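You operate a simulated robot arm through the tools that you are given. There is no shell and no other tool. Be economical: measure what you need, move in short steps, check, and stop when the job is done.

Carry out the task below with a simulated robot arm. There is one attempt and no reset: what you move stays moved.

TASK
Oil square 2, lay the cooling board's red lump on it and press it half flat with the block.
Fine: take oil from the oil pad tin with the dabber; dabber and pressing block go back. Set down upright: oil dabber, pressing block. A coat counts when it lies all over at full strength: go over it till it gets no stronger.

It is judged by the outcome, as a careful person would: the job done as asked, and still so three seconds after it is handed in. It fails if anything else is knocked over, pushed out of place, dropped, spilled or broken.

THE ROBOT
A 7-joint arm with a two-finger parallel gripper, fixed in place. Base frame: the origin is at the foot of the arm, x ahead of it, y to its left, z up; the work surface is at about z = 0. Lengths are in cm, angles in degrees, forces in N, time in s.
With the tool pointing down near the work surface it reaches from about 24 to 62 cm from the base axis. Its first joint turns from -66.0 to 66.0 degrees. Payload 2.6 kg.
The TCP is the grasp point between the finger pads, 3 cm short of the fingertips. In the tool frame z runs along the fingers and y along their closing line. Largest opening 9.4 cm; finger width 2.8, thickness 1; the body of the gripper, 5 by 9.6 cm, starts 5.5 cm behind the TCP.
Orientation is that of the tool frame in the base frame, as a unit quaternion [x, y, z, w]. With the fingers straight down and closing along the base's y, the tool's x points along the base's -x, its y along +y and its z along -z.

THE INTERFACE
- The arm moves only by the tool servo_tool. Its arguments are lists of equal length, an entry for each row: "delta_pos": the shift along the tool's x, y, z in cm, a list of three; "dr": the turn, a rotation vector about the tool's x, y, z in rad, a list of three; "grip": the opening, from 0 (shut) to 1 (fully open). In form: {"delta_pos": [[tx, ty, tz], ...], "dr": [[wx, wy, wz], ...], "grip": [grip, ...]}. A call has 1 to 20 rows; each row is the pose to reach, as a shift and turn from the pose commanded when the call began, along the tool's axes at that moment. Each row takes 0.2 s and may step no farther than 5 cm and 8.6 degrees from the row before; otherwise, or with a gripper value out of range, the whole call is refused. Where a pose cannot be reached the arm comes as near as it can. A force on the tool above 40 N (or 10 N above the force at the start of the call, whichever is more), or a blocked arm, ends the call early, and 0.2 s more pass. The fingers move at their own pace (about 7.2 cm/s each) and stop on an object; they squeeze with about 40 N. The grip force told is the motor's: it shows also when the fingers shut on nothing. Time passes only in rows, and 0.2 s behind the last, so rows that repeat a pose let the fingers close. It gives the time, the measured TCP pose, the force on the tool (base axes), the opening and the grip force at its end, in the units of the frame above (readings bear some noise), with the torque about the TCP (base axes, N m) and any sound that the robot's microphone picked up.
- Cameras (640 x 400 px; columns grow to the right, rows downward): "scene" is fixed at [3.92, 44.37, 54.97]; the picture's right is [-0.67, -0.74, 0.00], its down [-0.53, 0.48, -0.70] and it looks along [0.52, -0.47, -0.72] (base axes); focal length 313 px, centre (320, 200). "wrist" rides on the gripper at [7.6, 1.4, -10.2] in the tool frame; the picture's right is [-0.18, 0.98, 0.00], its down [-0.75, -0.14, -0.64] and it looks along [-0.63, -0.12, 0.77] (tool axes); focal length 243 px, centre (320, 200). There is no depth. A picture from a camera that has moved, and an enlarged one, comes with that camera's place and axes in the base frame and with its lens.
- grab_frame(camera): a new picture of that camera. The clock stands still meanwhile.
- inspect(camera, box): a new picture of the part [left, top, right, bottom] of that camera's present view, enlarged. The clock stands still meanwhile.
- finish_job(): hands the job in; it is judged then, once.

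Work in short steps. Places have to be worked out from the pictures, the camera data and where the tool is seen: move nearer, look again, correct. Check each grasp and each placing, and mend what went wrong. You have 120 turns and 76 pictures in all, those below and enlarged ones among them. Open the gripper and draw the arm clear of the work before you hand the job in, unless the task says otherwise; then end with one line.

The tools are called after "Call:" as a command line: name --argument value ..., lists and objects as JSON in quotes. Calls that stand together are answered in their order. servo_tool: Moves the arm, as the interface text tells. Its arguments: {"type":"object","properties":{"delta_pos":{"type":"array","items":{"type":"array","items":{"type":"number"}}},"dr":{"type":"array","items":{"type":"array","items":{"type":"number"}}},"grip":{"type":"array","items":{"type":"number"}}},"required":["delta_pos","dr","grip"]} The other tools are called the same way: grab_frame (camera) takes a picture; inspect (camera, box) takes an enlarged picture of a part of a camera's view; finish_job () hands the job in.

At the start:

```text
clock: 0.0
ee_pos: [45.31, 15.73, 25.93]
tcp_rot: [0.0, 1.0, 0.0, 0.0]
force: [-0.2, -0.6, 0.0]
moment: [-0.01, -0.02, 0.02]
grip_width: 9.42
grasp_force: 0.0
```

scene: 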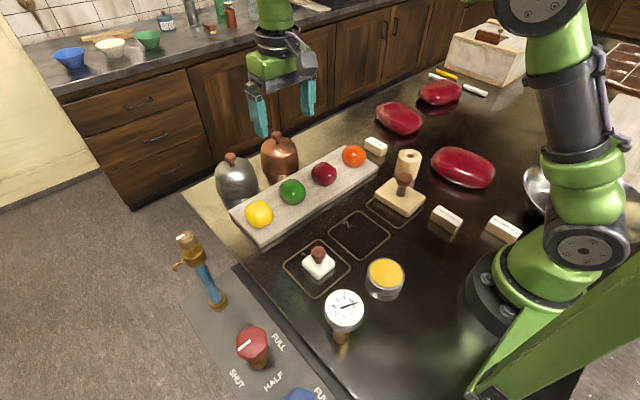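
wrist: 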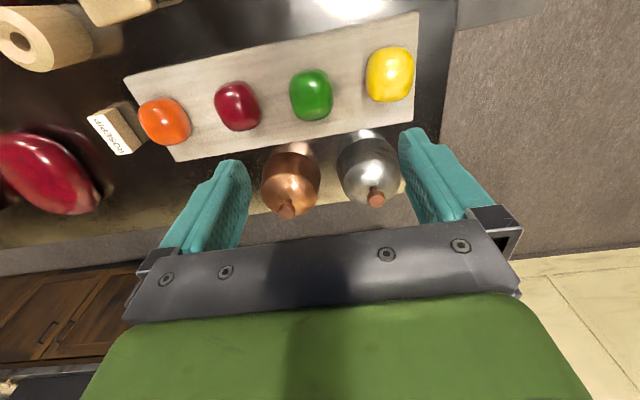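

I'll enlarge the work area to identify the squares, the dabber, the press block and the tin.

Call:
inspect --camera "scene" --box '[220, 130, 460, 310]'

Call:
inspect --camera "scene" --box '[340, 120, 540, 250]'

```text
2.22 times, centred on (340, 220) of scene
camera zoom: at [3.92, 44.37, 54.97], right [-0.67, -0.74, 0.0], down [-0.53, 0.48, -0.7], along [0.52, -0.47, -0.72], focal length 695 px, centre (276, 156)
```

zoom: 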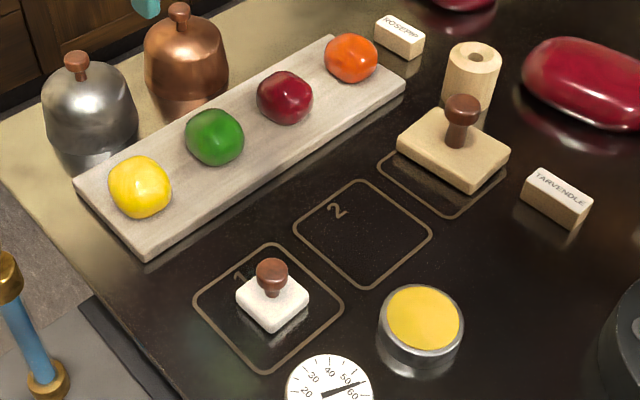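

```text
3.08 times, centred on (440, 185) of scene
camera zoom: at [3.92, 44.37, 54.97], right [-0.67, -0.74, 0.0], down [-0.53, 0.48, -0.7], along [0.52, -0.47, -0.72], focal length 963 px, centre (-49, 246)
```

zoom: 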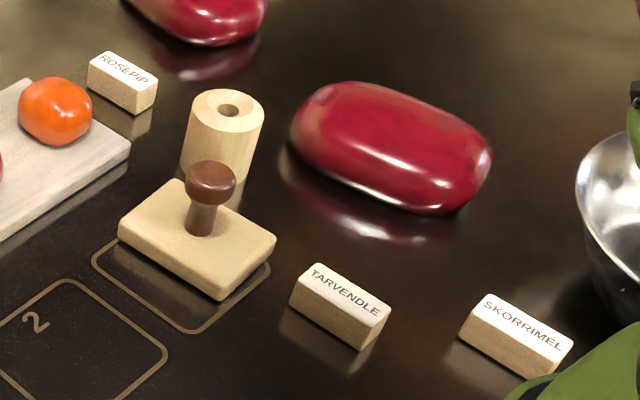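

Dabber (white pad, brown knob) is on square 1 at about (29, 22). Square 2 is at about (30, 9.4), the tin at (18.6, 14.3), the press block at (29.7, -3.6) and the red lump at (46.7, 4.3). I'll move above the dabber and look.

Call:
servo_tool --delta_pos '[[4, 1.5, 1], [8, 3, 3], [12, 4.5, 5.5], [16.3, 6.3, 8], [16.3, 6.3, 10], [16.3, 6.3, 10]]' --dr '[[0, 0, 0], [0, 0, 0], [0, 0, 0], [0, 0, 0], [0, 0, 0], [0, 0, 0]]' --grip '[1, 1, 1, 1, 1, 1]'

Call:
grab_frame --camera "wrist"

Call:
grab_frame --camera "scene"

```text
refused: row 4 steps farther than a row can; nothing moved
```

```text
71 pictures are left
camera wrist: at [37.8, 17.04, 36.31], right [0.18, 0.98, 0.0], down [0.75, -0.14, 0.64], along [0.63, -0.12, -0.77], focal length 243 px, centre (320, 200)
```

wrist: 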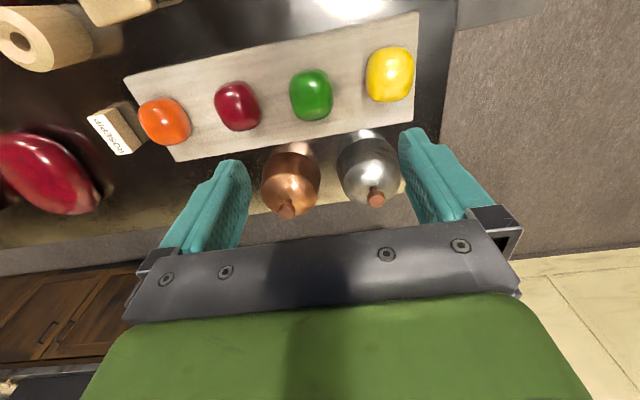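

```text
70 pictures are left
```

scene: 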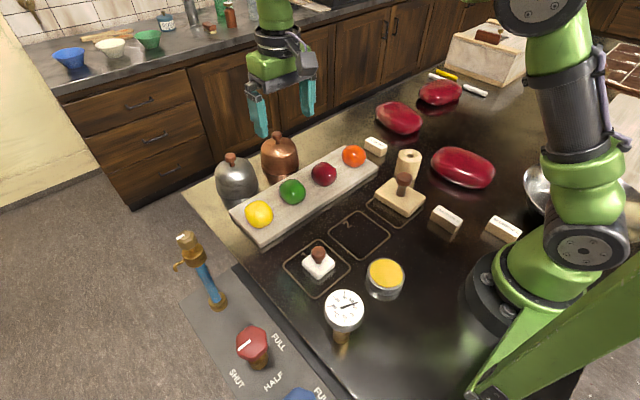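

A row was too long, so I'm repeating the same move with finer rows.

Call:
servo_tool --delta_pos '[[3.5, 1.3, 1], [7, 2.6, 3], [10, 4, 5], [13, 5.2, 7], [16.3, 6.3, 9], [16.3, 6.3, 10], [16.3, 6.3, 10]]' --dr '[[0, 0, 0], [0, 0, 0], [0, 0, 0], [0, 0, 0], [0, 0, 0], [0, 0, 0], [0, 0, 0]]' --grip '[1, 1, 1, 1, 1, 1, 1]'

Call:
grab_frame --camera "wrist"

Call:
grab_frame --camera "scene"

```text
clock: 1.6
ee_pos: [29.12, 21.86, 15.93]
tcp_rot: [0.001, 1.0, 0.001, 0.0]
force: [-0.1, 0.1, -0.4]
moment: [-0.02, -0.01, 0.04]
grip_width: 9.39
grasp_force: 0.1
```

```text
69 pictures are left
camera wrist: at [21.57, 23.26, 26.24], right [0.18, 0.98, 0.0], down [0.75, -0.14, 0.64], along [0.63, -0.12, -0.77], focal length 243 px, centre (320, 200)
```

wrist: 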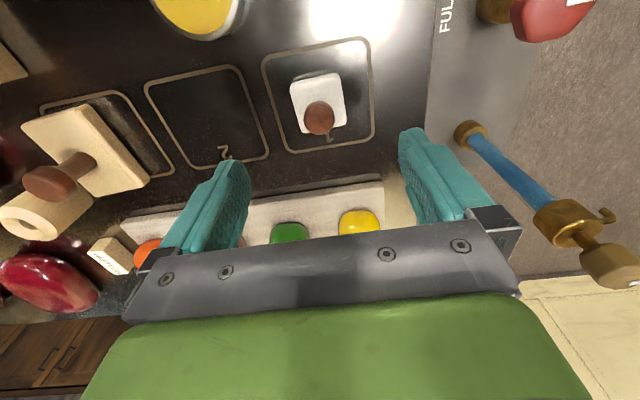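

```text
68 pictures are left
```

scene: 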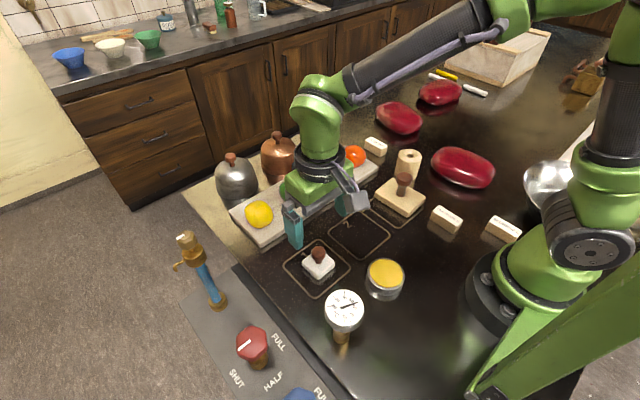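

The pixels put the knob at (29.1, 21.8) and the pad lies axis-aligned. I'll lower to z ≈ 6.2 and close on the knob.

Call:
servo_tool --delta_pos '[[0, 0, 3], [0, 0, 6], [0, 0, 8.5], [0, 0, 9.7], [0, 0, 9.7], [0, 0, 9.7], [0, 0, 9.7], [0, 0, 9.7], [0, 0, 9.7]]' --dr '[[0, 0, 0], [0, 0, 0], [0, 0, 0], [0, 0, 0], [0, 0, 0], [0, 0, 0], [0, 0, 0], [0, 0, 0], [0, 0, 0]]' --grip '[1, 1, 1, 1, 1, 0.5, 0.2, 0, 0]'

Call:
inspect --camera "scene" --box '[220, 180, 420, 305]'

Call:
grab_frame --camera "wrist"

```text
clock: 3.6
ee_pos: [29.04, 22.03, 6.33]
tcp_rot: [0.0, 1.0, 0.0, 0.0]
force: [0.0, -0.1, -0.9]
moment: [0.0, -0.04, -0.01]
grip_width: 2.6
grasp_force: 40.1
```

```text
3.20 times, centred on (320, 242) of scene
camera zoom: at [3.92, 44.37, 54.97], right [-0.67, -0.74, 0.0], down [-0.53, 0.48, -0.7], along [0.52, -0.47, -0.72], focal length 1001 px, centre (320, 64)
```

zoom: 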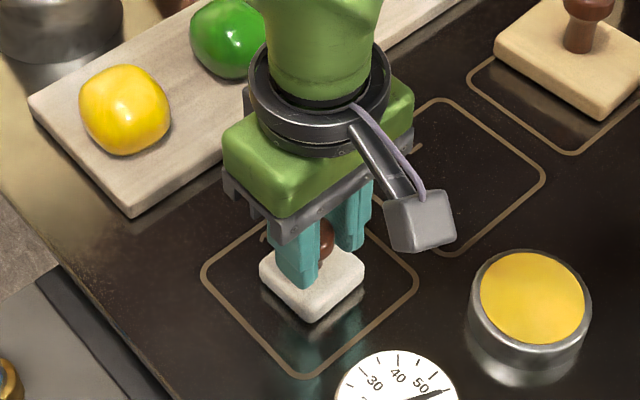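

```text
66 pictures are left
camera wrist: at [21.44, 23.36, 16.64], right [0.18, 0.98, 0.0], down [0.75, -0.14, 0.64], along [0.63, -0.12, -0.77], focal length 243 px, centre (320, 200)
```

wrist: 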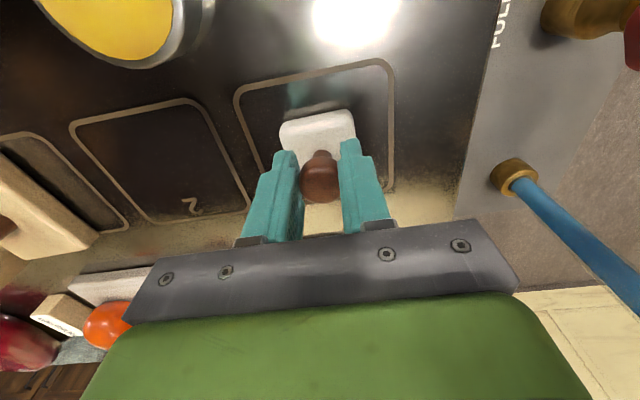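

Knob gripped at 2.6 cm, with the pad bottom 6.33 cm below the TCP. I'll lift it and carry it above the tin.

Call:
servo_tool --delta_pos '[[0, 0, -2], [0, 0, -4.5], [0, 0, -7], [2.6, -2, -7.5], [5.2, -4, -7.5], [7.8, -6, -7.5], [10.3, -7.8, -7.5], [10.3, -7.8, -7.5]]' --dr '[[0, 0, 0], [0, 0, 0], [0, 0, 0], [0, 0, 0], [0, 0, 0], [0, 0, 0], [0, 0, 0], [0, 0, 0]]' --grip '[0, 0, 0, 0, 0, 0, 0, 0]'

Call:
grab_frame --camera "wrist"

Call:
inspect --camera "scene" --box '[290, 200, 490, 325]'

```text
clock: 5.4
ee_pos: [18.68, 14.22, 13.78]
tcp_rot: [0.001, 1.0, 0.0, 0.0]
force: [0.7, -0.5, -0.5]
moment: [-0.02, -0.05, -0.02]
grip_width: 2.62
grasp_force: 40.6
```

```text
65 pictures are left
camera wrist: at [11.23, 15.55, 24.01], right [0.18, 0.98, 0.0], down [0.75, -0.14, 0.64], along [0.63, -0.12, -0.77], focal length 243 px, centre (320, 200)
```

wrist: 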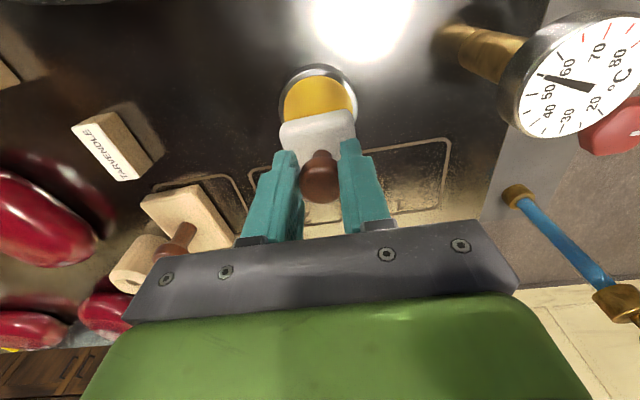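

```text
3.20 times, centred on (390, 262) of scene
camera zoom: at [3.92, 44.37, 54.97], right [-0.67, -0.74, 0.0], down [-0.53, 0.48, -0.7], along [0.52, -0.47, -0.72], focal length 1001 px, centre (96, 0)
```

zoom: 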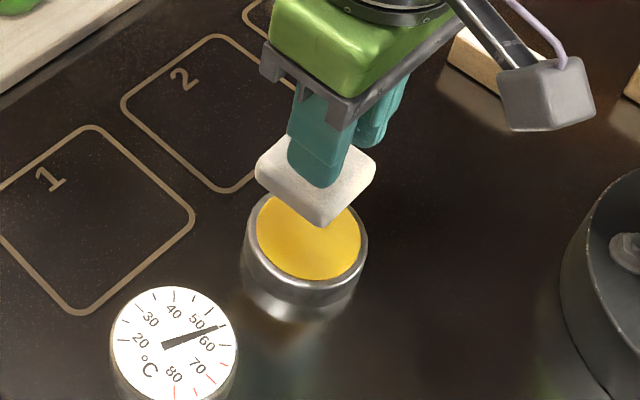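

Tin centre is about (18.5, 14.0). I'll lower gently and watch the force.

Call:
servo_tool --delta_pos '[[0.1, -0.2, 1.5], [0.1, -0.2, 3], [0.1, -0.2, 3.6], [0.1, -0.2, 4.0]]' --dr '[[0, 0, 0], [0, 0, 0], [0, 0, 0], [0, 0, 0]]' --grip '[0, 0, 0, 0]'

Call:
inspect --camera "scene" --box '[290, 200, 490, 325]'

```text
clock: 6.4
ee_pos: [18.64, 14.07, 9.81]
tcp_rot: [0.001, 1.0, 0.0, 0.0]
force: [-1.2, 0.4, -0.2]
moment: [0.01, 0.01, 0.0]
grip_width: 2.58
grasp_force: 40.4
```

```text
3.20 times, centred on (390, 262) of scene
camera zoom: at [3.92, 44.37, 54.97], right [-0.67, -0.74, 0.0], down [-0.53, 0.48, -0.7], along [0.52, -0.47, -0.72], focal length 1001 px, centre (96, 0)
```

zoom: 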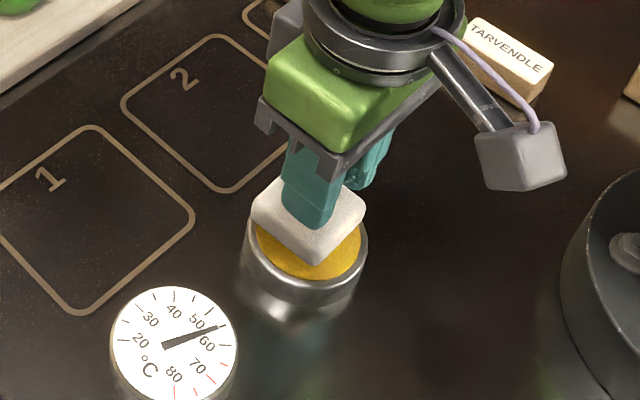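

Not touching yet; I'll carry on down in small steps.

Call:
servo_tool --delta_pos '[[0, 0, 0.25], [0, 0, 0.5], [0, 0, 0.7]]' --dr '[[0, 0, 0], [0, 0, 0], [0, 0, 0]]' --grip '[0, 0, 0]'

```text
clock: 7.2
ee_pos: [18.75, 14.07, 9.05]
tcp_rot: [0.0, 1.0, 0.0, 0.0]
force: [0.2, 0.8, -0.8]
moment: [0.01, -0.02, -0.01]
grip_width: 2.6
grasp_force: 40.2
```

Call:
servo_tool --delta_pos '[[0, 0, 0.2], [0, 0, 0.4], [0, 0, 0.6]]' --dr '[[0, 0, 0], [0, 0, 0], [0, 0, 0]]' --grip '[0, 0, 0]'

Call:
inspect --camera "scene" --box '[290, 200, 490, 325]'

```text
clock: 8.0
ee_pos: [18.63, 14.12, 8.53]
tcp_rot: [0.002, 1.0, 0.001, 0.001]
force: [-8.5, -1.3, 33.8]
moment: [-0.17, 0.41, -0.04]
grip_width: 2.59
grasp_force: 39.8
```

```text
3.20 times, centred on (390, 262) of scene
camera zoom: at [3.92, 44.37, 54.98], right [-0.67, -0.74, 0.0], down [-0.53, 0.48, -0.7], along [0.52, -0.47, -0.72], focal length 1001 px, centre (96, 0)
```

zoom: 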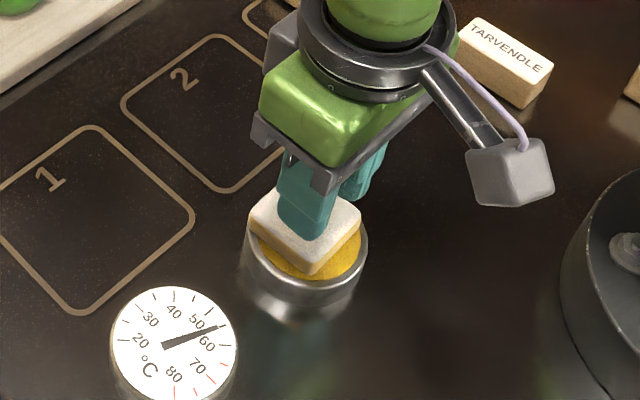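

Pressed on the oil at about 34 N. I'll lift it and carry it over square 2, stopping short of the surface.

Call:
servo_tool --delta_pos '[[0, 0, -1.5], [0, 0, -3.5], [0, 0, -4.5], [-3, -1.2, -4.5], [-6, -2.4, -4.5], [-9, -3.8, -4.5], [-11.4, -4.7, -4.5], [-11.4, -4.7, -4.5]]' --dr '[[0, 0, 0], [0, 0, 0], [0, 0, 0], [0, 0, 0], [0, 0, 0], [0, 0, 0], [0, 0, 0], [0, 0, 0]]' --grip '[0, 0, 0, 0, 0, 0, 0, 0]'

Call:
inspect --camera "scene" --box '[250, 170, 450, 295]'

Call:
grab_frame --camera "wrist"

```text
clock: 9.8
ee_pos: [30.04, 9.34, 13.01]
tcp_rot: [-0.001, 1.0, 0.0, 0.0]
force: [0.0, -0.1, -0.9]
moment: [0.02, 0.01, 0.02]
grip_width: 2.62
grasp_force: 39.1
```

```text
3.20 times, centred on (350, 232) of scene
camera zoom: at [3.93, 44.37, 54.97], right [-0.67, -0.74, 0.0], down [-0.53, 0.48, -0.7], along [0.52, -0.47, -0.72], focal length 1001 px, centre (224, 96)
```

zoom: 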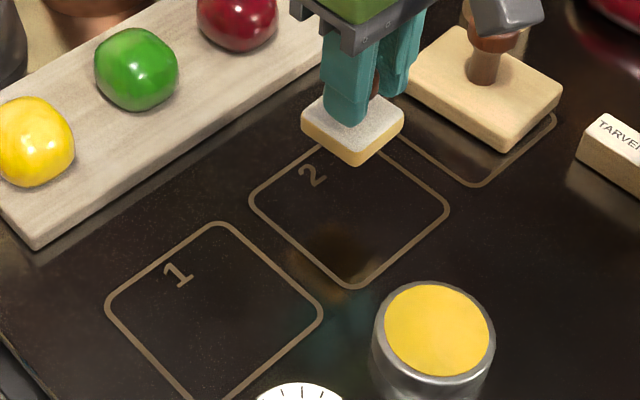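

```text
60 pictures are left
camera wrist: at [22.49, 10.75, 23.31], right [0.18, 0.98, 0.0], down [0.75, -0.14, 0.64], along [0.63, -0.12, -0.77], focal length 243 px, centre (320, 200)
```

wrist: 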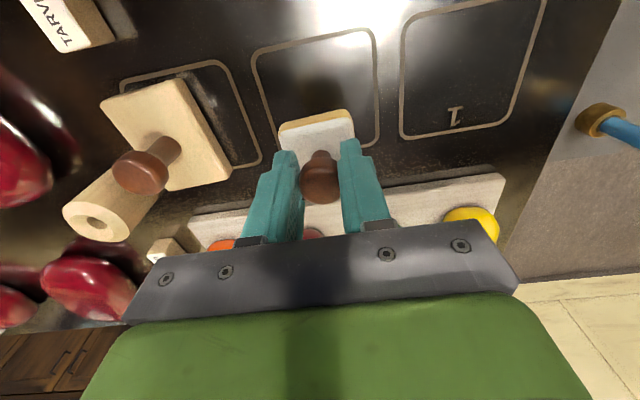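

The underside carries oil. I'll lower toward contact at the centre of square 2, TCP z ≈ 6.3.

Call:
servo_tool --delta_pos '[[0, 0, 2.5], [0, 0, 5], [0, 0, 6.2], [0, 0, 6.5], [0, 0, 6.65]]' --dr '[[0, 0, 0], [0, 0, 0], [0, 0, 0], [0, 0, 0], [0, 0, 0]]' --grip '[0, 0, 0, 0, 0]'

```text
clock: 11.0
ee_pos: [29.98, 9.31, 6.41]
tcp_rot: [0.0, 1.0, 0.0, -0.001]
force: [0.4, -0.3, -0.3]
moment: [-0.01, 0.01, 0.03]
grip_width: 2.59
grasp_force: 39.8
```

Call:
servo_tool --delta_pos '[[0, 0, 0.06], [0, 0, 0.12], [0, 0, 0.18]]' --dr '[[0, 0, 0], [0, 0, 0], [0, 0, 0]]' --grip '[0, 0, 0]'

```text
clock: 11.8
ee_pos: [30.13, 9.35, 6.22]
tcp_rot: [0.001, 1.0, 0.0, 0.002]
force: [-6.4, -5.6, 26.6]
moment: [-0.01, 0.1, -0.08]
grip_width: 2.59
grasp_force: 39.6
```

Contact at 26 N. I'll ease off a touch and wipe a spiral that covers the square.

Call:
servo_tool --delta_pos '[[1.3, 0, -0.05], [2.6, 0, -0.05], [2.6, 1.3, -0.05], [2.6, 2.6, -0.05], [1.3, 2.6, -0.05], [0, 2.6, -0.05], [-1.3, 2.6, -0.05], [-2.6, 2.6, -0.05], [-2.6, 1.3, -0.05], [-2.6, 0, -0.05], [-2.6, -1.3, -0.05], [-2.6, -2.6, -0.05], [-1.3, -2.6, -0.05], [0, -2.6, -0.05], [1.3, -2.6, -0.05], [2.6, -2.6, -0.05], [2.6, -1.3, -0.05], [2.6, 0, -0.05], [1.3, 0, -0.05], [0, 0, -0.05]]' --dr '[[0, 0, 0], [0, 0, 0], [0, 0, 0], [0, 0, 0], [0, 0, 0], [0, 0, 0], [0, 0, 0], [0, 0, 0], [0, 0, 0], [0, 0, 0], [0, 0, 0], [0, 0, 0], [0, 0, 0], [0, 0, 0], [0, 0, 0], [0, 0, 0], [0, 0, 0], [0, 0, 0], [0, 0, 0], [0, 0, 0]]' --grip '[0, 0, 0, 0, 0, 0, 0, 0, 0, 0, 0, 0, 0, 0, 0, 0, 0, 0, 0, 0]'

Call:
grab_frame --camera "wrist"

Call:
inspect --camera "scene" --box '[270, 180, 430, 280]'

```text
clock: 16.0
ee_pos: [30.01, 9.39, 6.11]
tcp_rot: [-0.001, 1.0, 0.0, -0.002]
force: [-6.3, 1.4, 13.6]
moment: [0.09, 0.15, 0.02]
grip_width: 2.59
grasp_force: 40.0
```

```text
59 pictures are left
camera wrist: at [22.44, 10.68, 16.53], right [0.18, 0.98, 0.0], down [0.75, -0.14, 0.64], along [0.63, -0.12, -0.77], focal length 243 px, centre (320, 200)
```

wrist: 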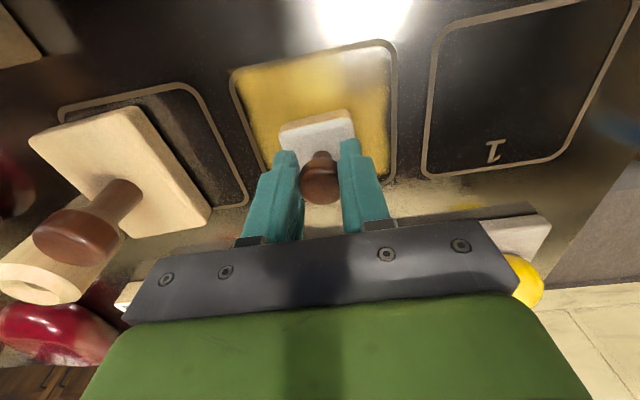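

```text
4.00 times, centred on (350, 230) of scene
camera zoom: at [3.92, 44.37, 54.97], right [-0.67, -0.74, 0.0], down [-0.53, 0.48, -0.7], along [0.52, -0.47, -0.72], focal length 1252 px, centre (200, 80)
```

zoom: 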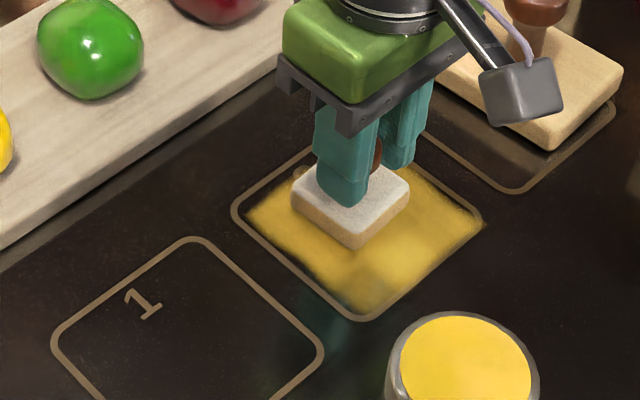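

Coverage is good, but slightly short at the +y side. I'll lift and move aside to inspect it.

Call:
servo_tool --delta_pos '[[0, 0, -2.5], [0, 0, -5], [0, 0, -7], [3, 1.2, -7], [6, 2.4, -7], [9, 3.6, -7], [11.3, 4.6, -7], [11.3, 4.6, -7]]' --dr '[[0, 0, 0], [0, 0, 0], [0, 0, 0], [0, 0, 0], [0, 0, 0], [0, 0, 0], [0, 0, 0], [0, 0, 0]]' --grip '[0, 0, 0, 0, 0, 0, 0, 0]'

Call:
inspect --camera "scene" --box '[310, 190, 420, 260]'

```text
clock: 17.8
ee_pos: [18.8, 13.99, 13.25]
tcp_rot: [0.0, 1.0, 0.0, 0.0]
force: [0.7, 0.0, -0.9]
moment: [-0.02, -0.02, -0.02]
grip_width: 2.59
grasp_force: 40.2
```

```text
5.71 times, centred on (365, 225) of scene
camera zoom: at [3.92, 44.37, 54.97], right [-0.67, -0.74, 0.0], down [-0.53, 0.48, -0.7], along [0.52, -0.47, -0.72], focal length 1788 px, centre (63, 57)
```

zoom: 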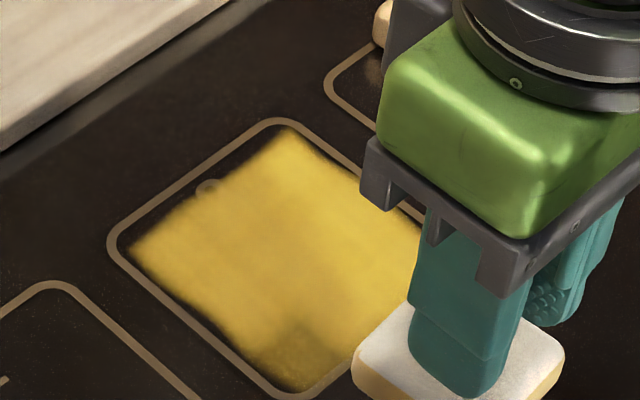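

Gaps remain at the +x and +y edges and there's a thin corner near min x / max y. I'll reload from the tin.

Call:
servo_tool --delta_pos '[[0, 0, 2], [0, 0, 4], [0, 0, 4.4], [0, 0, 4.6], [0, 0, 4.7], [0, 0, 4.7], [0, 0, 4.7]]' --dr '[[0, 0, 0], [0, 0, 0], [0, 0, 0], [0, 0, 0], [0, 0, 0], [0, 0, 0], [0, 0, 0]]' --grip '[0, 0, 0, 0, 0, 0, 0]'

```text
clock: 19.4
ee_pos: [18.89, 14.02, 8.6]
tcp_rot: [0.001, 1.0, 0.0, 0.0]
force: [-0.6, -0.5, -1.1]
moment: [-0.02, 0.03, 0.02]
grip_width: 2.64
grasp_force: 40.4
```

Call:
servo_tool --delta_pos '[[0, 0, 0.08], [0, 0, 0.16], [0, 0, 0.22], [0, 0, 0.22]]' --dr '[[0, 0, 0], [0, 0, 0], [0, 0, 0], [0, 0, 0]]' --grip '[0, 0, 0, 0]'

```text
clock: 20.4
ee_pos: [18.83, 14.0, 8.38]
tcp_rot: [0.001, 1.0, 0.002, 0.002]
force: [-3.8, 4.0, 30.4]
moment: [0.24, 0.18, -0.06]
grip_width: 2.65
grasp_force: 40.1
```

Loaded at 30 N. Now back to square 2, centred at (30.2, 9.6).

Call:
servo_tool --delta_pos '[[0, 0, -1.5], [0, 0, -3.5], [-3, -1.2, -4.5], [-6, -2.4, -4.5], [-9, -3.6, -4.5], [-11.4, -4.4, -4.5], [-11.4, -4.4, -2], [-11.4, -4.4, 0.5], [-11.4, -4.4, 1.7], [-11.4, -4.4, 2.1], [-11.4, -4.4, 2.1]]' --dr '[[0, 0, 0], [0, 0, 0], [0, 0, 0], [0, 0, 0], [0, 0, 0], [0, 0, 0], [0, 0, 0], [0, 0, 0], [0, 0, 0], [0, 0, 0], [0, 0, 0]]' --grip '[0, 0, 0, 0, 0, 0, 0, 0, 0, 0, 0]'

```text
clock: 22.8
ee_pos: [30.23, 9.27, 6.17]
tcp_rot: [0.0, 1.0, 0.0, 0.001]
force: [-1.0, -0.6, 5.1]
moment: [0.08, -0.08, 0.02]
grip_width: 2.61
grasp_force: 39.3
```

Call:
servo_tool --delta_pos '[[1.3, 0, 0.04], [2.7, 0, 0.04], [2.7, 1.4, 0.04], [2.7, 2.8, 0.04], [1.3, 2.8, 0.04], [0, 2.8, 0.04], [-1.4, 2.8, 0.04], [-2.9, 2.8, 0.04], [-2.9, 1.3, 0.04], [-2.9, 0, 0.04], [-2.9, -1.3, 0.04], [-2.9, -2.7, 0.04], [-1.3, -2.7, 0.04], [0, -2.7, 0.04], [1.3, -2.7, 0.04], [2.7, -2.7, 0.04], [2.7, -1.3, 0.04], [2.7, 0, 0.04], [1.3, 0, 0.04], [0, 0, 0.04]]' --dr '[[0, 0, 0], [0, 0, 0], [0, 0, 0], [0, 0, 0], [0, 0, 0], [0, 0, 0], [0, 0, 0], [0, 0, 0], [0, 0, 0], [0, 0, 0], [0, 0, 0], [0, 0, 0], [0, 0, 0], [0, 0, 0], [0, 0, 0], [0, 0, 0], [0, 0, 0], [0, 0, 0], [0, 0, 0], [0, 0, 0]]' --grip '[0, 0, 0, 0, 0, 0, 0, 0, 0, 0, 0, 0, 0, 0, 0, 0, 0, 0, 0, 0]'

Call:
servo_tool --delta_pos '[[0, 0, -2.5], [0, 0, -5], [0, 0, -7], [3, 1.2, -7], [6, 2.4, -7], [9, 3.6, -7], [11.4, 4.4, -7], [11.4, 4.4, -7]]' --dr '[[0, 0, 0], [0, 0, 0], [0, 0, 0], [0, 0, 0], [0, 0, 0], [0, 0, 0], [0, 0, 0], [0, 0, 0]]' --grip '[0, 0, 0, 0, 0, 0, 0, 0]'

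Call:
inspect --camera "scene" --box '[310, 190, 420, 260]'

```text
clock: 27.0
ee_pos: [30.1, 9.47, 6.12]
tcp_rot: [0.001, 1.0, -0.001, -0.001]
force: [-2.8, 0.4, 4.2]
moment: [0.06, -0.01, 0.03]
grip_width: 2.58
grasp_force: 40.0
```

```text
clock: 28.8
ee_pos: [18.89, 14.05, 13.31]
tcp_rot: [0.001, 1.0, 0.0, -0.001]
force: [0.2, -0.2, -0.7]
moment: [0.05, -0.01, 0.01]
grip_width: 2.62
grasp_force: 40.8
```

```text
5.71 times, centred on (365, 225) of scene
camera zoom: at [3.92, 44.37, 54.97], right [-0.67, -0.74, 0.0], down [-0.53, 0.48, -0.7], along [0.52, -0.47, -0.72], focal length 1788 px, centre (63, 57)
```

zoom: 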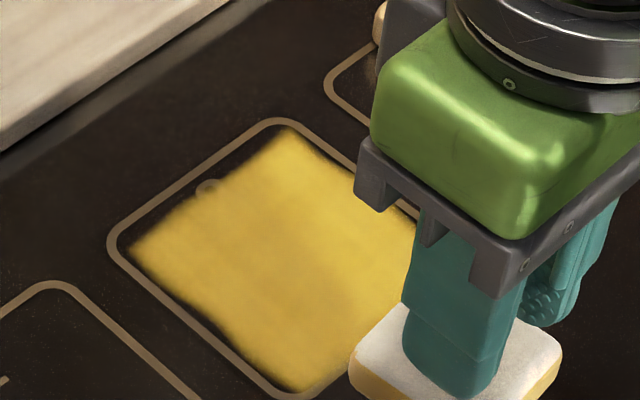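

Stronger now, but the +x and +y edges haven't moved out. I'll reload and make a third pass that dwells at those edges.

Call:
servo_tool --delta_pos '[[0, 0, 2], [0, 0, 4], [0, 0, 4.6], [0, 0, 4.8], [0, 0, 4.9], [0, 0, 4.95], [0, 0, 4.95]]' --dr '[[0, 0, 0], [0, 0, 0], [0, 0, 0], [0, 0, 0], [0, 0, 0], [0, 0, 0], [0, 0, 0]]' --grip '[0, 0, 0, 0, 0, 0, 0]'

```text
clock: 30.4
ee_pos: [18.85, 14.02, 8.24]
tcp_rot: [0.0, 1.0, 0.001, 0.002]
force: [-2.6, 5.4, 30.7]
moment: [0.25, 0.11, -0.04]
grip_width: 2.61
grasp_force: 40.4
```

Call:
servo_tool --delta_pos '[[0, 0, -1.5], [0, 0, -3.5], [-3, -0.4, -4.5], [-6, -0.8, -4.5], [-9, -1, -4.5], [-12, -1.4, -4.5], [-14.3, -1.6, -4.5], [-14.3, -1.6, -2], [-14.3, -1.6, 0.5], [-14.3, -1.6, 1.7], [-14.3, -1.6, 2.0], [-14.3, -1.6, 2.12], [-14.3, -1.6, 2.12]]' --dr '[[0, 0, 0], [0, 0, 0], [0, 0, 0], [0, 0, 0], [0, 0, 0], [0, 0, 0], [0, 0, 0], [0, 0, 0], [0, 0, 0], [0, 0, 0], [0, 0, 0], [0, 0, 0], [0, 0, 0]]' --grip '[0, 0, 0, 0, 0, 0, 0, 0, 0, 0, 0, 0, 0]'

Call:
inspect --camera "scene" --box '[290, 180, 420, 262]'

```text
clock: 33.2
ee_pos: [33.0, 12.46, 6.09]
tcp_rot: [0.0, 1.0, 0.0, 0.0]
force: [-0.2, -0.3, -0.2]
moment: [0.0, -0.01, -0.02]
grip_width: 2.63
grasp_force: 39.8
```

```text
4.88 times, centred on (355, 221) of scene
camera zoom: at [3.92, 44.37, 54.97], right [-0.67, -0.74, 0.0], down [-0.53, 0.48, -0.7], along [0.52, -0.47, -0.72], focal length 1526 px, centre (149, 98)
```

zoom: 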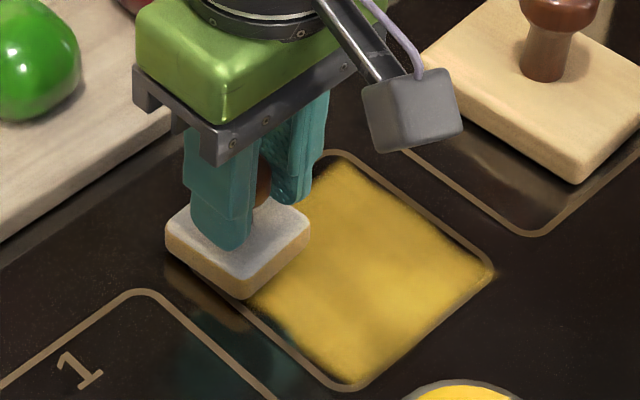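

Pad sits right at the outline but isn't touching yet. I'll pull in slightly and press down.

Call:
servo_tool --delta_pos '[[0.3, -0.1, 0.06], [0.3, -0.1, 0.12], [0.3, -0.1, 0.18], [0.3, -0.1, 0.18]]' --dr '[[0, 0, 0], [0, 0, 0], [0, 0, 0], [0, 0, 0]]' --grip '[0, 0, 0, 0]'

```text
clock: 34.2
ee_pos: [32.84, 12.27, 5.92]
tcp_rot: [0.0, 1.0, 0.001, 0.002]
force: [-2.2, 0.8, 20.4]
moment: [-0.05, -0.47, 0.01]
grip_width: 2.59
grasp_force: 40.0
```

20 N at the corner. I'll raster over the whole square from here.

Call:
servo_tool --delta_pos '[[1.3, 0, 0], [2.6, 0, 0], [4, 0, 0], [5.3, 0, 0], [5.3, -1.8, 0], [4, -1.8, 0], [2.6, -1.8, 0], [1.3, -1.8, 0], [0, -1.8, 0], [0, -3.6, 0], [1.3, -3.6, 0], [2.6, -3.6, 0], [4, -3.6, 0], [5.3, -3.6, 0], [5.3, -5.4, 0], [4, -5.4, 0], [2.6, -5.4, 0], [1.3, -5.4, 0], [0, -5.4, 0], [0, -5.4, 0]]' --dr '[[0, 0, 0], [0, 0, 0], [0, 0, 0], [0, 0, 0], [0, 0, 0], [0, 0, 0], [0, 0, 0], [0, 0, 0], [0, 0, 0], [0, 0, 0], [0, 0, 0], [0, 0, 0], [0, 0, 0], [0, 0, 0], [0, 0, 0], [0, 0, 0], [0, 0, 0], [0, 0, 0], [0, 0, 0], [0, 0, 0]]' --grip '[0, 0, 0, 0, 0, 0, 0, 0, 0, 0, 0, 0, 0, 0, 0, 0, 0, 0, 0, 0]'

Call:
inspect --camera "scene" --box '[290, 180, 420, 262]'

```text
clock: 35.5
ee_pos: [27.7, 10.49, 5.95]
tcp_rot: [0.001, 1.0, 0.001, -0.002]
force: [-1.2, 0.8, 4.8]
moment: [-0.09, -0.13, -0.05]
grip_width: 2.63
grasp_force: 39.8
stopped in row 6: the force on the tool passed its limit at 42 N (the readings are from after the stop); the commanded pose is now the measured one
```

```text
4.88 times, centred on (355, 221) of scene
camera zoom: at [3.92, 44.37, 54.97], right [-0.67, -0.74, 0.0], down [-0.53, 0.48, -0.7], along [0.52, -0.47, -0.72], focal length 1526 px, centre (149, 98)
```

zoom: 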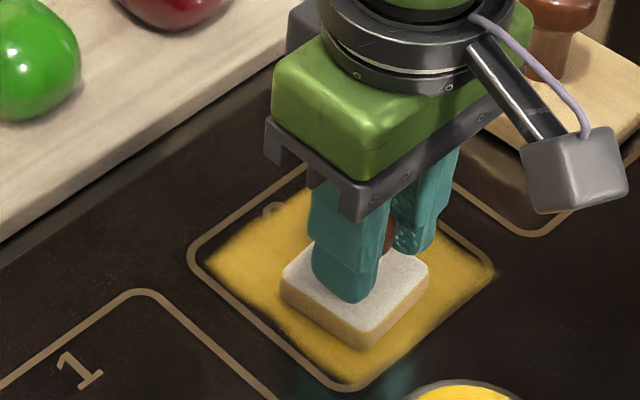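

The force limit cut the pass short. I'll go back along the +y edge slowly, then continue the raster at lighter pressure.

Call:
servo_tool --delta_pos '[[0, 0.9, 0], [0.2, 1.8, 0.03], [0.2, 1.8, 0.05], [-0.8, 1.8, 0.05], [-1.8, 1.8, 0.05], [-2.8, 1.8, 0.05], [-3.8, 1.8, 0.05], [-4.6, 1.8, 0.05], [-5.2, 1.8, 0.05], [-5.2, 1.8, 0.05], [-5.2, 0.8, 0.05], [-5.2, -0.2, 0.05], [-5.2, -1.2, 0.05], [-5.2, -2.2, 0.05], [-5.2, -3.0, 0.05], [-5.2, -3.6, 0.05], [-5.2, -3.6, 0.05]]' --dr '[[0, 0, 0], [0, 0, 0], [0, 0, 0], [0, 0, 0], [0, 0, 0], [0, 0, 0], [0, 0, 0], [0, 0, 0], [0, 0, 0], [0, 0, 0], [0, 0, 0], [0, 0, 0], [0, 0, 0], [0, 0, 0], [0, 0, 0], [0, 0, 0], [0, 0, 0]]' --grip '[0, 0, 0, 0, 0, 0, 0, 0, 0, 0, 0, 0, 0, 0, 0, 0, 0]'

Call:
inspect --camera "scene" --box '[290, 180, 420, 262]'

```text
clock: 39.1
ee_pos: [32.85, 6.9, 5.82]
tcp_rot: [0.001, 1.0, 0.001, -0.001]
force: [1.6, 11.6, 30.6]
moment: [0.23, -0.64, 0.24]
grip_width: 2.61
grasp_force: 40.4
```

```text
4.88 times, centred on (355, 221) of scene
camera zoom: at [3.91, 44.37, 54.98], right [-0.67, -0.74, 0.0], down [-0.53, 0.48, -0.7], along [0.52, -0.47, -0.72], focal length 1526 px, centre (149, 98)
```

zoom: 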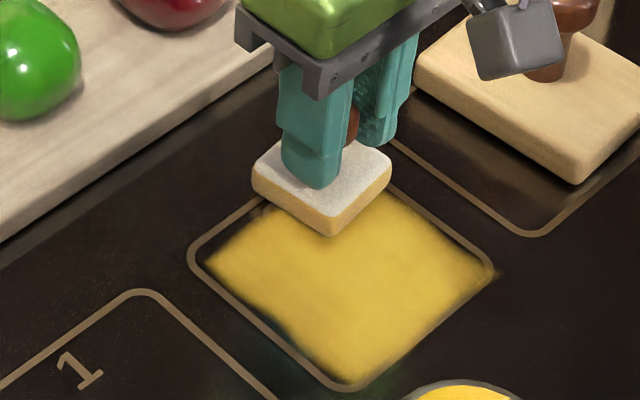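

The +y edge still falls slightly short. I'll finish the raster from this corner and run the +y edge 0.4 cm farther out.

Call:
servo_tool --delta_pos '[[1.3, 0, -0.06], [2.6, 0, -0.06], [4, 0, -0.06], [5.3, 0, -0.06], [5.3, 1.8, -0.06], [3.6, 1.8, -0.06], [1.8, 1.8, -0.06], [0, 1.8, -0.06], [0, 3.6, -0.06], [1.8, 3.6, -0.06], [3.6, 3.6, -0.06], [5.3, 3.6, -0.06], [5.3, 5.1, -0.06], [5.3, 5.8, -0.04], [4.2, 5.8, -0.04], [3.1, 5.8, -0.04], [2.0, 5.8, -0.04], [0.9, 5.8, -0.04], [0, 5.8, -0.04], [0, 5.8, -0.04]]' --dr '[[0, 0, 0], [0, 0, 0], [0, 0, 0], [0, 0, 0], [0, 0, 0], [0, 0, 0], [0, 0, 0], [0, 0, 0], [0, 0, 0], [0, 0, 0], [0, 0, 0], [0, 0, 0], [0, 0, 0], [0, 0, 0], [0, 0, 0], [0, 0, 0], [0, 0, 0], [0, 0, 0], [0, 0, 0], [0, 0, 0]]' --grip '[0, 0, 0, 0, 0, 0, 0, 0, 0, 0, 0, 0, 0, 0, 0, 0, 0, 0, 0, 0]'

Call:
inspect --camera "scene" --box '[290, 180, 420, 262]'

```text
clock: 43.3
ee_pos: [33.02, 12.59, 5.89]
tcp_rot: [0.0, 1.0, 0.002, -0.002]
force: [0.6, 0.4, -0.1]
moment: [0.0, 0.01, 0.01]
grip_width: 2.6
grasp_force: 40.2
```

```text
4.88 times, centred on (355, 221) of scene
camera zoom: at [3.93, 44.37, 54.97], right [-0.67, -0.74, 0.0], down [-0.53, 0.48, -0.7], along [0.52, -0.47, -0.72], focal length 1526 px, centre (149, 98)
```

zoom: 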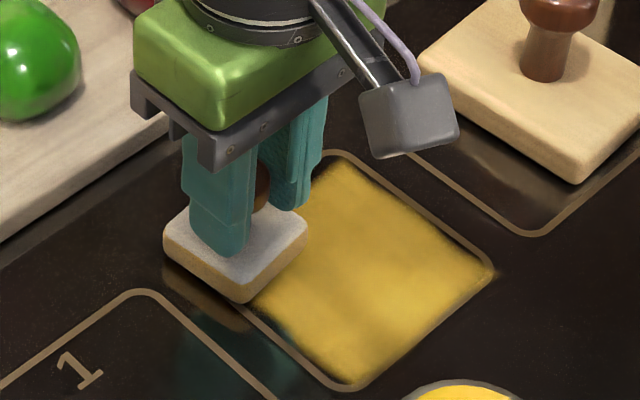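

No contact on that last edge run. I'll press down and redo the edge.

Call:
servo_tool --delta_pos '[[0.2, -0.1, 0.06], [0.2, -0.1, 0.1], [0.2, -0.1, 0.14], [0.2, -0.1, 0.14]]' --dr '[[0, 0, 0], [0, 0, 0], [0, 0, 0], [0, 0, 0]]' --grip '[0, 0, 0, 0]'

```text
clock: 44.3
ee_pos: [32.65, 12.46, 5.87]
tcp_rot: [0.001, 1.0, 0.001, -0.001]
force: [-7.3, -3.8, 20.5]
moment: [-0.07, -0.11, -0.03]
grip_width: 2.61
grasp_force: 40.1
```

Call:
servo_tool --delta_pos '[[1, 0, 0], [2, 0, 0], [3, 0, 0], [4, 0, 0], [5, 0, 0], [5.3, 0, 0], [5.3, 0, 0], [4, 0, 0], [3, 0, 0], [2, 0, 0], [1, 0, 0], [0, 0, 0], [0, 0, 0]]' --dr '[[0, 0, 0], [0, 0, 0], [0, 0, 0], [0, 0, 0], [0, 0, 0], [0, 0, 0], [0, 0, 0], [0, 0, 0], [0, 0, 0], [0, 0, 0], [0, 0, 0], [0, 0, 0], [0, 0, 0]]' --grip '[0, 0, 0, 0, 0, 0, 0, 0, 0, 0, 0, 0, 0]'

Call:
servo_tool --delta_pos '[[0, 0, -2], [2, 0.2, -4.5], [4.5, 0.6, -7], [7.5, 1, -7], [10.5, 1.2, -7], [13.9, 1.5, -7], [13.9, 1.5, -7]]' --dr '[[0, 0, 0], [0, 0, 0], [0, 0, 0], [0, 0, 0], [0, 0, 0], [0, 0, 0], [0, 0, 0]]' --grip '[0, 0, 0, 0, 0, 0, 0]'

Call:
inspect --camera "scene" --box '[290, 180, 420, 262]'

```text
clock: 46.0
ee_pos: [27.51, 12.62, 5.82]
tcp_rot: [0.002, 1.0, 0.0, -0.009]
force: [-2.2, -0.6, 8.8]
moment: [-0.11, -0.16, -0.08]
grip_width: 2.63
grasp_force: 40.7
stopped in row 8: the force on the tool passed its limit at 55 N (the readings are from after the stop); the commanded pose is now the measured one
```

```text
clock: 47.6
ee_pos: [13.72, 14.04, 13.16]
tcp_rot: [0.002, 1.0, -0.001, -0.009]
force: [-1.0, 0.1, 0.2]
moment: [0.0, -0.01, -0.02]
grip_width: 2.62
grasp_force: 40.0
```

```text
4.88 times, centred on (355, 221) of scene
camera zoom: at [3.92, 44.37, 54.97], right [-0.67, -0.74, 0.0], down [-0.53, 0.48, -0.7], along [0.52, -0.47, -0.72], focal length 1526 px, centre (149, 98)
```

zoom: 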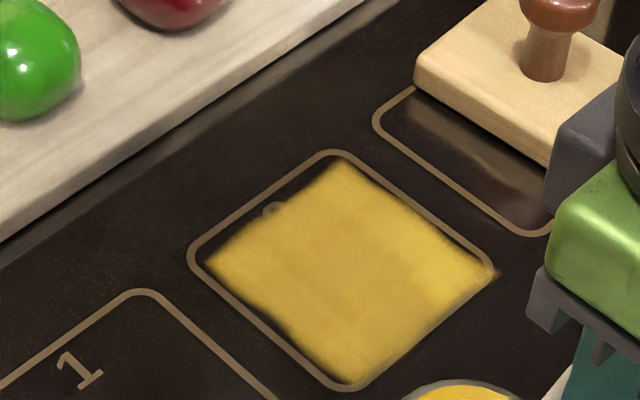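

The coat's boundary stays put even though the pad went past the outline, so it is filling its whole zone. I'll do one more load and a full pass to confirm it gets no stronger.

Call:
servo_tool --delta_pos '[[-2.5, 0, 0], [-5.0, -0.1, 0], [-5.0, -0.1, 2.5], [-5.0, -0.1, 4], [-5.0, -0.1, 4.5], [-5.0, -0.1, 4.7], [-5.0, -0.1, 4.8], [-5.0, -0.1, 4.8]]' --dr '[[0, 0, 0], [0, 0, 0], [0, 0, 0], [0, 0, 0], [0, 0, 0], [0, 0, 0], [0, 0, 0], [0, 0, 0]]' --grip '[0, 0, 0, 0, 0, 0, 0, 0]'

Call:
inspect --camera "scene" --box '[310, 190, 440, 272]'

```text
clock: 49.5
ee_pos: [18.79, 14.05, 8.13]
tcp_rot: [0.002, 1.0, 0.0, -0.008]
force: [-0.4, -2.3, 8.0]
moment: [-0.18, 0.01, -0.02]
grip_width: 2.64
grasp_force: 40.3
```

```text
4.88 times, centred on (375, 231) of scene
camera zoom: at [3.92, 44.37, 54.97], right [-0.67, -0.74, 0.0], down [-0.53, 0.48, -0.7], along [0.52, -0.47, -0.72], focal length 1526 px, centre (52, 49)
```

zoom: 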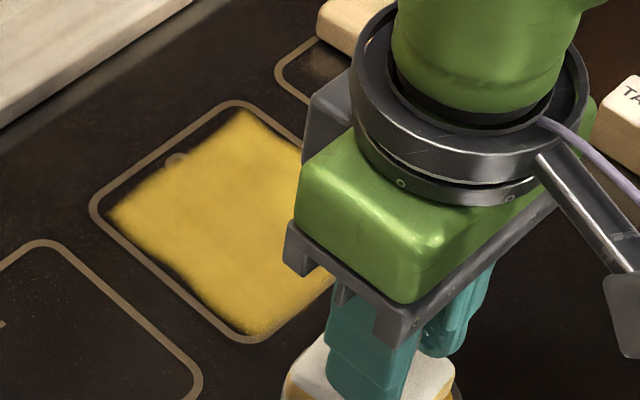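

Call:
servo_tool --delta_pos '[[0, 0, 0.06], [0, 0, 0.06], [0, 0, -2], [0, 0, -4], [-3, -1.2, -4.5], [-6, -2.4, -4.5], [-9, -3.6, -4.5], [-11.5, -4.5, -4.5], [-11.5, -4.5, -2], [-11.5, -4.5, 0.5], [-11.5, -4.5, 1.7], [-11.5, -4.5, 2.05], [-11.5, -4.5, 2.15], [-11.5, -4.5, 2.15]]' --dr '[[0, 0, 0], [0, 0, 0], [0, 0, 0], [0, 0, 0], [0, 0, 0], [0, 0, 0], [0, 0, 0], [0, 0, 0], [0, 0, 0], [0, 0, 0], [0, 0, 0], [0, 0, 0], [0, 0, 0], [0, 0, 0]]' --grip '[0, 0, 0, 0, 0, 0, 0, 0, 0, 0, 0, 0, 0, 0]'

```text
clock: 52.5
ee_pos: [30.33, 9.43, 5.83]
tcp_rot: [0.003, 1.0, 0.0, -0.008]
force: [-2.2, -0.7, 8.2]
moment: [0.1, -0.11, -0.02]
grip_width: 2.63
grasp_force: 40.6
```

Light contact at 8 N. I'll spiral over the whole square again.

Call:
servo_tool --delta_pos '[[1.3, 0, 0.04], [2.7, 0, 0.04], [2.7, 1.4, 0.04], [2.7, 2.8, 0.04], [1.3, 2.8, 0.04], [0, 2.8, 0.04], [-1.3, 2.8, 0.04], [-2.6, 2.8, 0.04], [-2.6, 1.3, 0.04], [-2.6, 0, 0.04], [-2.6, -1.3, 0.04], [-2.6, -2.7, 0.04], [-1.3, -2.7, 0.04], [0, -2.7, 0.04], [1.3, -2.7, 0.04], [2.7, -2.7, 0.04], [2.7, -1.3, 0.04], [2.7, 0, 0.04], [1.3, 0, 0.04], [0, 0, 0.04]]' --dr '[[0, 0, 0], [0, 0, 0], [0, 0, 0], [0, 0, 0], [0, 0, 0], [0, 0, 0], [0, 0, 0], [0, 0, 0], [0, 0, 0], [0, 0, 0], [0, 0, 0], [0, 0, 0], [0, 0, 0], [0, 0, 0], [0, 0, 0], [0, 0, 0], [0, 0, 0], [0, 0, 0], [0, 0, 0], [0, 0, 0]]' --grip '[0, 0, 0, 0, 0, 0, 0, 0, 0, 0, 0, 0, 0, 0, 0, 0, 0, 0, 0, 0]'

```text
clock: 56.6
ee_pos: [29.64, 9.68, 5.89]
tcp_rot: [0.002, 1.0, 0.001, -0.008]
force: [0.1, -0.8, 5.9]
moment: [-0.01, -0.19, -0.02]
grip_width: 2.61
grasp_force: 39.6
stopped in row 20: the force on the tool passed its limit at 45 N (the readings are from after the stop); the commanded pose is now the measured one
```

Full pass done. I'll lift, look at the coat, and carry the dabber back over square 1, correcting the 1° pitch.

Call:
servo_tool --delta_pos '[[0, 0, -2.5], [0, 0, -5], [0, 0, -7], [0.2, 3, -7], [0.4, 6, -7], [0.6, 9, -7], [0.6, 12.3, -7], [0.6, 12.3, -7]]' --dr '[[0, 0, 0], [0, 0, 0], [0, 0, 0], [0, -0.008, 0], [0, -0.016, 0], [0, -0.016, 0], [0, -0.016, 0], [0, -0.016, 0]]' --grip '[0, 0, 0, 0, 0, 0, 0, 0]'

Call:
inspect --camera "scene" --box '[290, 180, 420, 262]'

Call:
inspect --camera "scene" --box '[240, 180, 400, 280]'

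```text
clock: 58.4
ee_pos: [29.25, 21.85, 12.85]
tcp_rot: [0.003, 1.0, -0.001, 0.0]
force: [0.2, -0.1, -0.5]
moment: [0.01, -0.03, 0.03]
grip_width: 2.6
grasp_force: 39.9
```

```text
4.88 times, centred on (355, 221) of scene
camera zoom: at [3.92, 44.37, 54.97], right [-0.67, -0.74, 0.0], down [-0.53, 0.48, -0.7], along [0.52, -0.47, -0.72], focal length 1526 px, centre (149, 98)
```

zoom: 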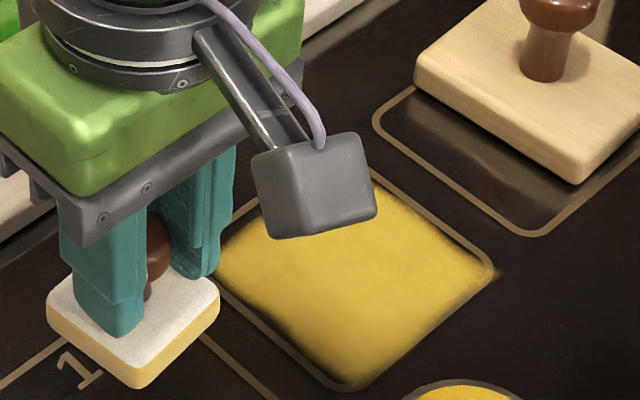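

```text
4.00 times, centred on (320, 230) of scene
camera zoom: at [3.92, 44.37, 54.97], right [-0.67, -0.74, 0.0], down [-0.53, 0.48, -0.7], along [0.52, -0.47, -0.72], focal length 1252 px, centre (320, 80)
```

zoom: 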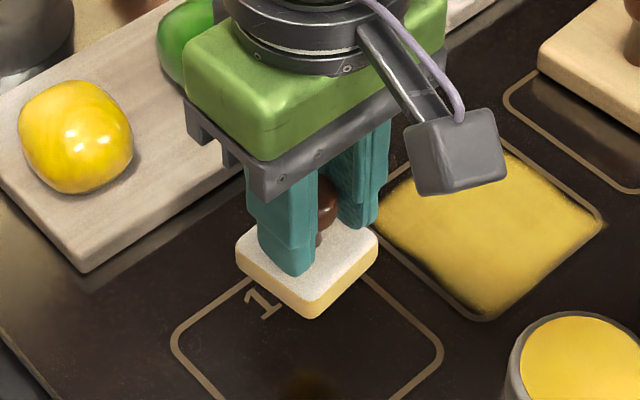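

Lowering the dabber onto its old spot.

Call:
servo_tool --delta_pos '[[0.1, 0.1, 2.5], [0.1, 0.1, 5], [0.1, 0.1, 6.5], [0.1, 0.1, 6.9], [0.1, 0.1, 7.0], [0.1, 0.1, 7.0]]' --dr '[[0, 0, 0], [0, 0, 0], [0, 0, 0], [0, 0, 0], [0, 0, 0], [0, 0, 0]]' --grip '[0, 0, 0, 0, 0, 0]'

```text
clock: 59.8
ee_pos: [29.11, 22.09, 5.86]
tcp_rot: [0.003, 1.0, 0.001, -0.002]
force: [-0.5, 0.0, -0.2]
moment: [-0.02, -0.02, -0.02]
grip_width: 2.65
grasp_force: 39.9
```

Call:
servo_tool --delta_pos '[[0, 0, 0.04], [0, 0, 0.08], [0, 0, 0.12], [0, 0, 0.12]]' --dr '[[0, 0, 0], [0, 0, 0], [0, 0, 0], [0, 0, 0]]' --grip '[0, 0, 0, 0]'

```text
clock: 60.8
ee_pos: [29.06, 22.06, 5.83]
tcp_rot: [0.002, 1.0, 0.001, 0.0]
force: [-6.9, -7.6, 31.2]
moment: [-0.18, 0.77, 0.05]
grip_width: 2.62
grasp_force: 40.2
```

Contact. I'll ease off, open and rise.

Call:
servo_tool --delta_pos '[[0, 0, -0.08], [0, 0, -0.08], [0, 0, -0.08], [0, 0, -0.08], [0, 0, -0.08], [0, 0, -1.5], [0, 0, -4], [0, 0, -7], [0, 0, -10], [0, 0, -12]]' --dr '[[0, 0, 0], [0, 0, 0], [0, 0, 0], [0, 0, 0], [0, 0, 0], [0, 0, 0], [0, 0, 0], [0, 0, 0], [0, 0, 0], [0, 0, 0]]' --grip '[0, 0.4, 0.6, 0.7, 0.7, 0.7, 0.7, 0.8, 1, 1]'

Call:
grab_frame --camera "wrist"

Call:
inspect --camera "scene" --box '[240, 190, 400, 290]'

```text
clock: 63.0
ee_pos: [29.04, 22.18, 17.75]
tcp_rot: [0.002, 1.0, 0.001, 0.0]
force: [0.6, 0.1, -0.9]
moment: [-0.01, -0.02, -0.02]
grip_width: 9.38
grasp_force: 0.0
```

```text
47 pictures are left
camera wrist: at [21.56, 23.5, 28.13], right [0.19, 0.98, 0.0], down [0.75, -0.15, 0.64], along [0.63, -0.12, -0.77], focal length 243 px, centre (320, 200)
```

wrist: 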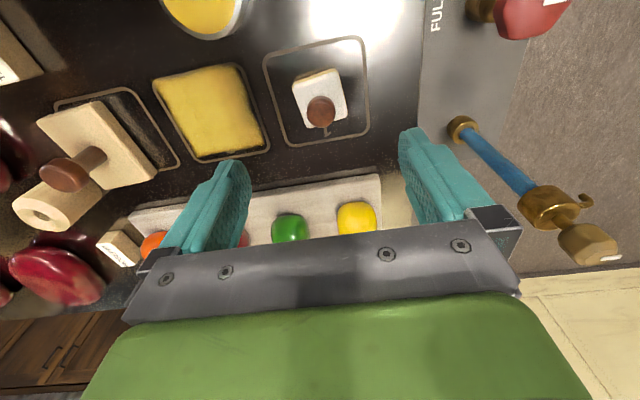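

```text
4.00 times, centred on (320, 240) of scene
camera zoom: at [3.92, 44.37, 54.97], right [-0.67, -0.74, 0.0], down [-0.53, 0.48, -0.7], along [0.52, -0.47, -0.72], focal length 1252 px, centre (320, 40)
```

zoom: 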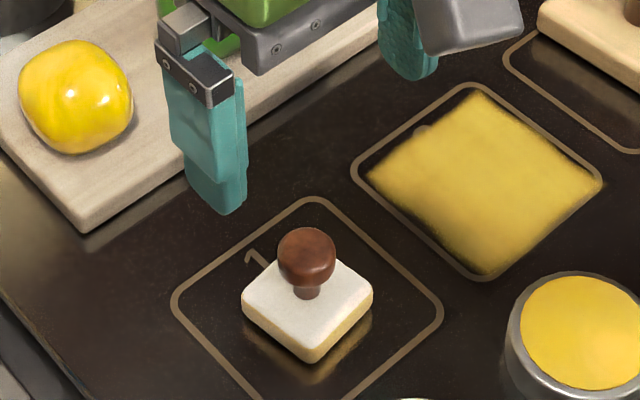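

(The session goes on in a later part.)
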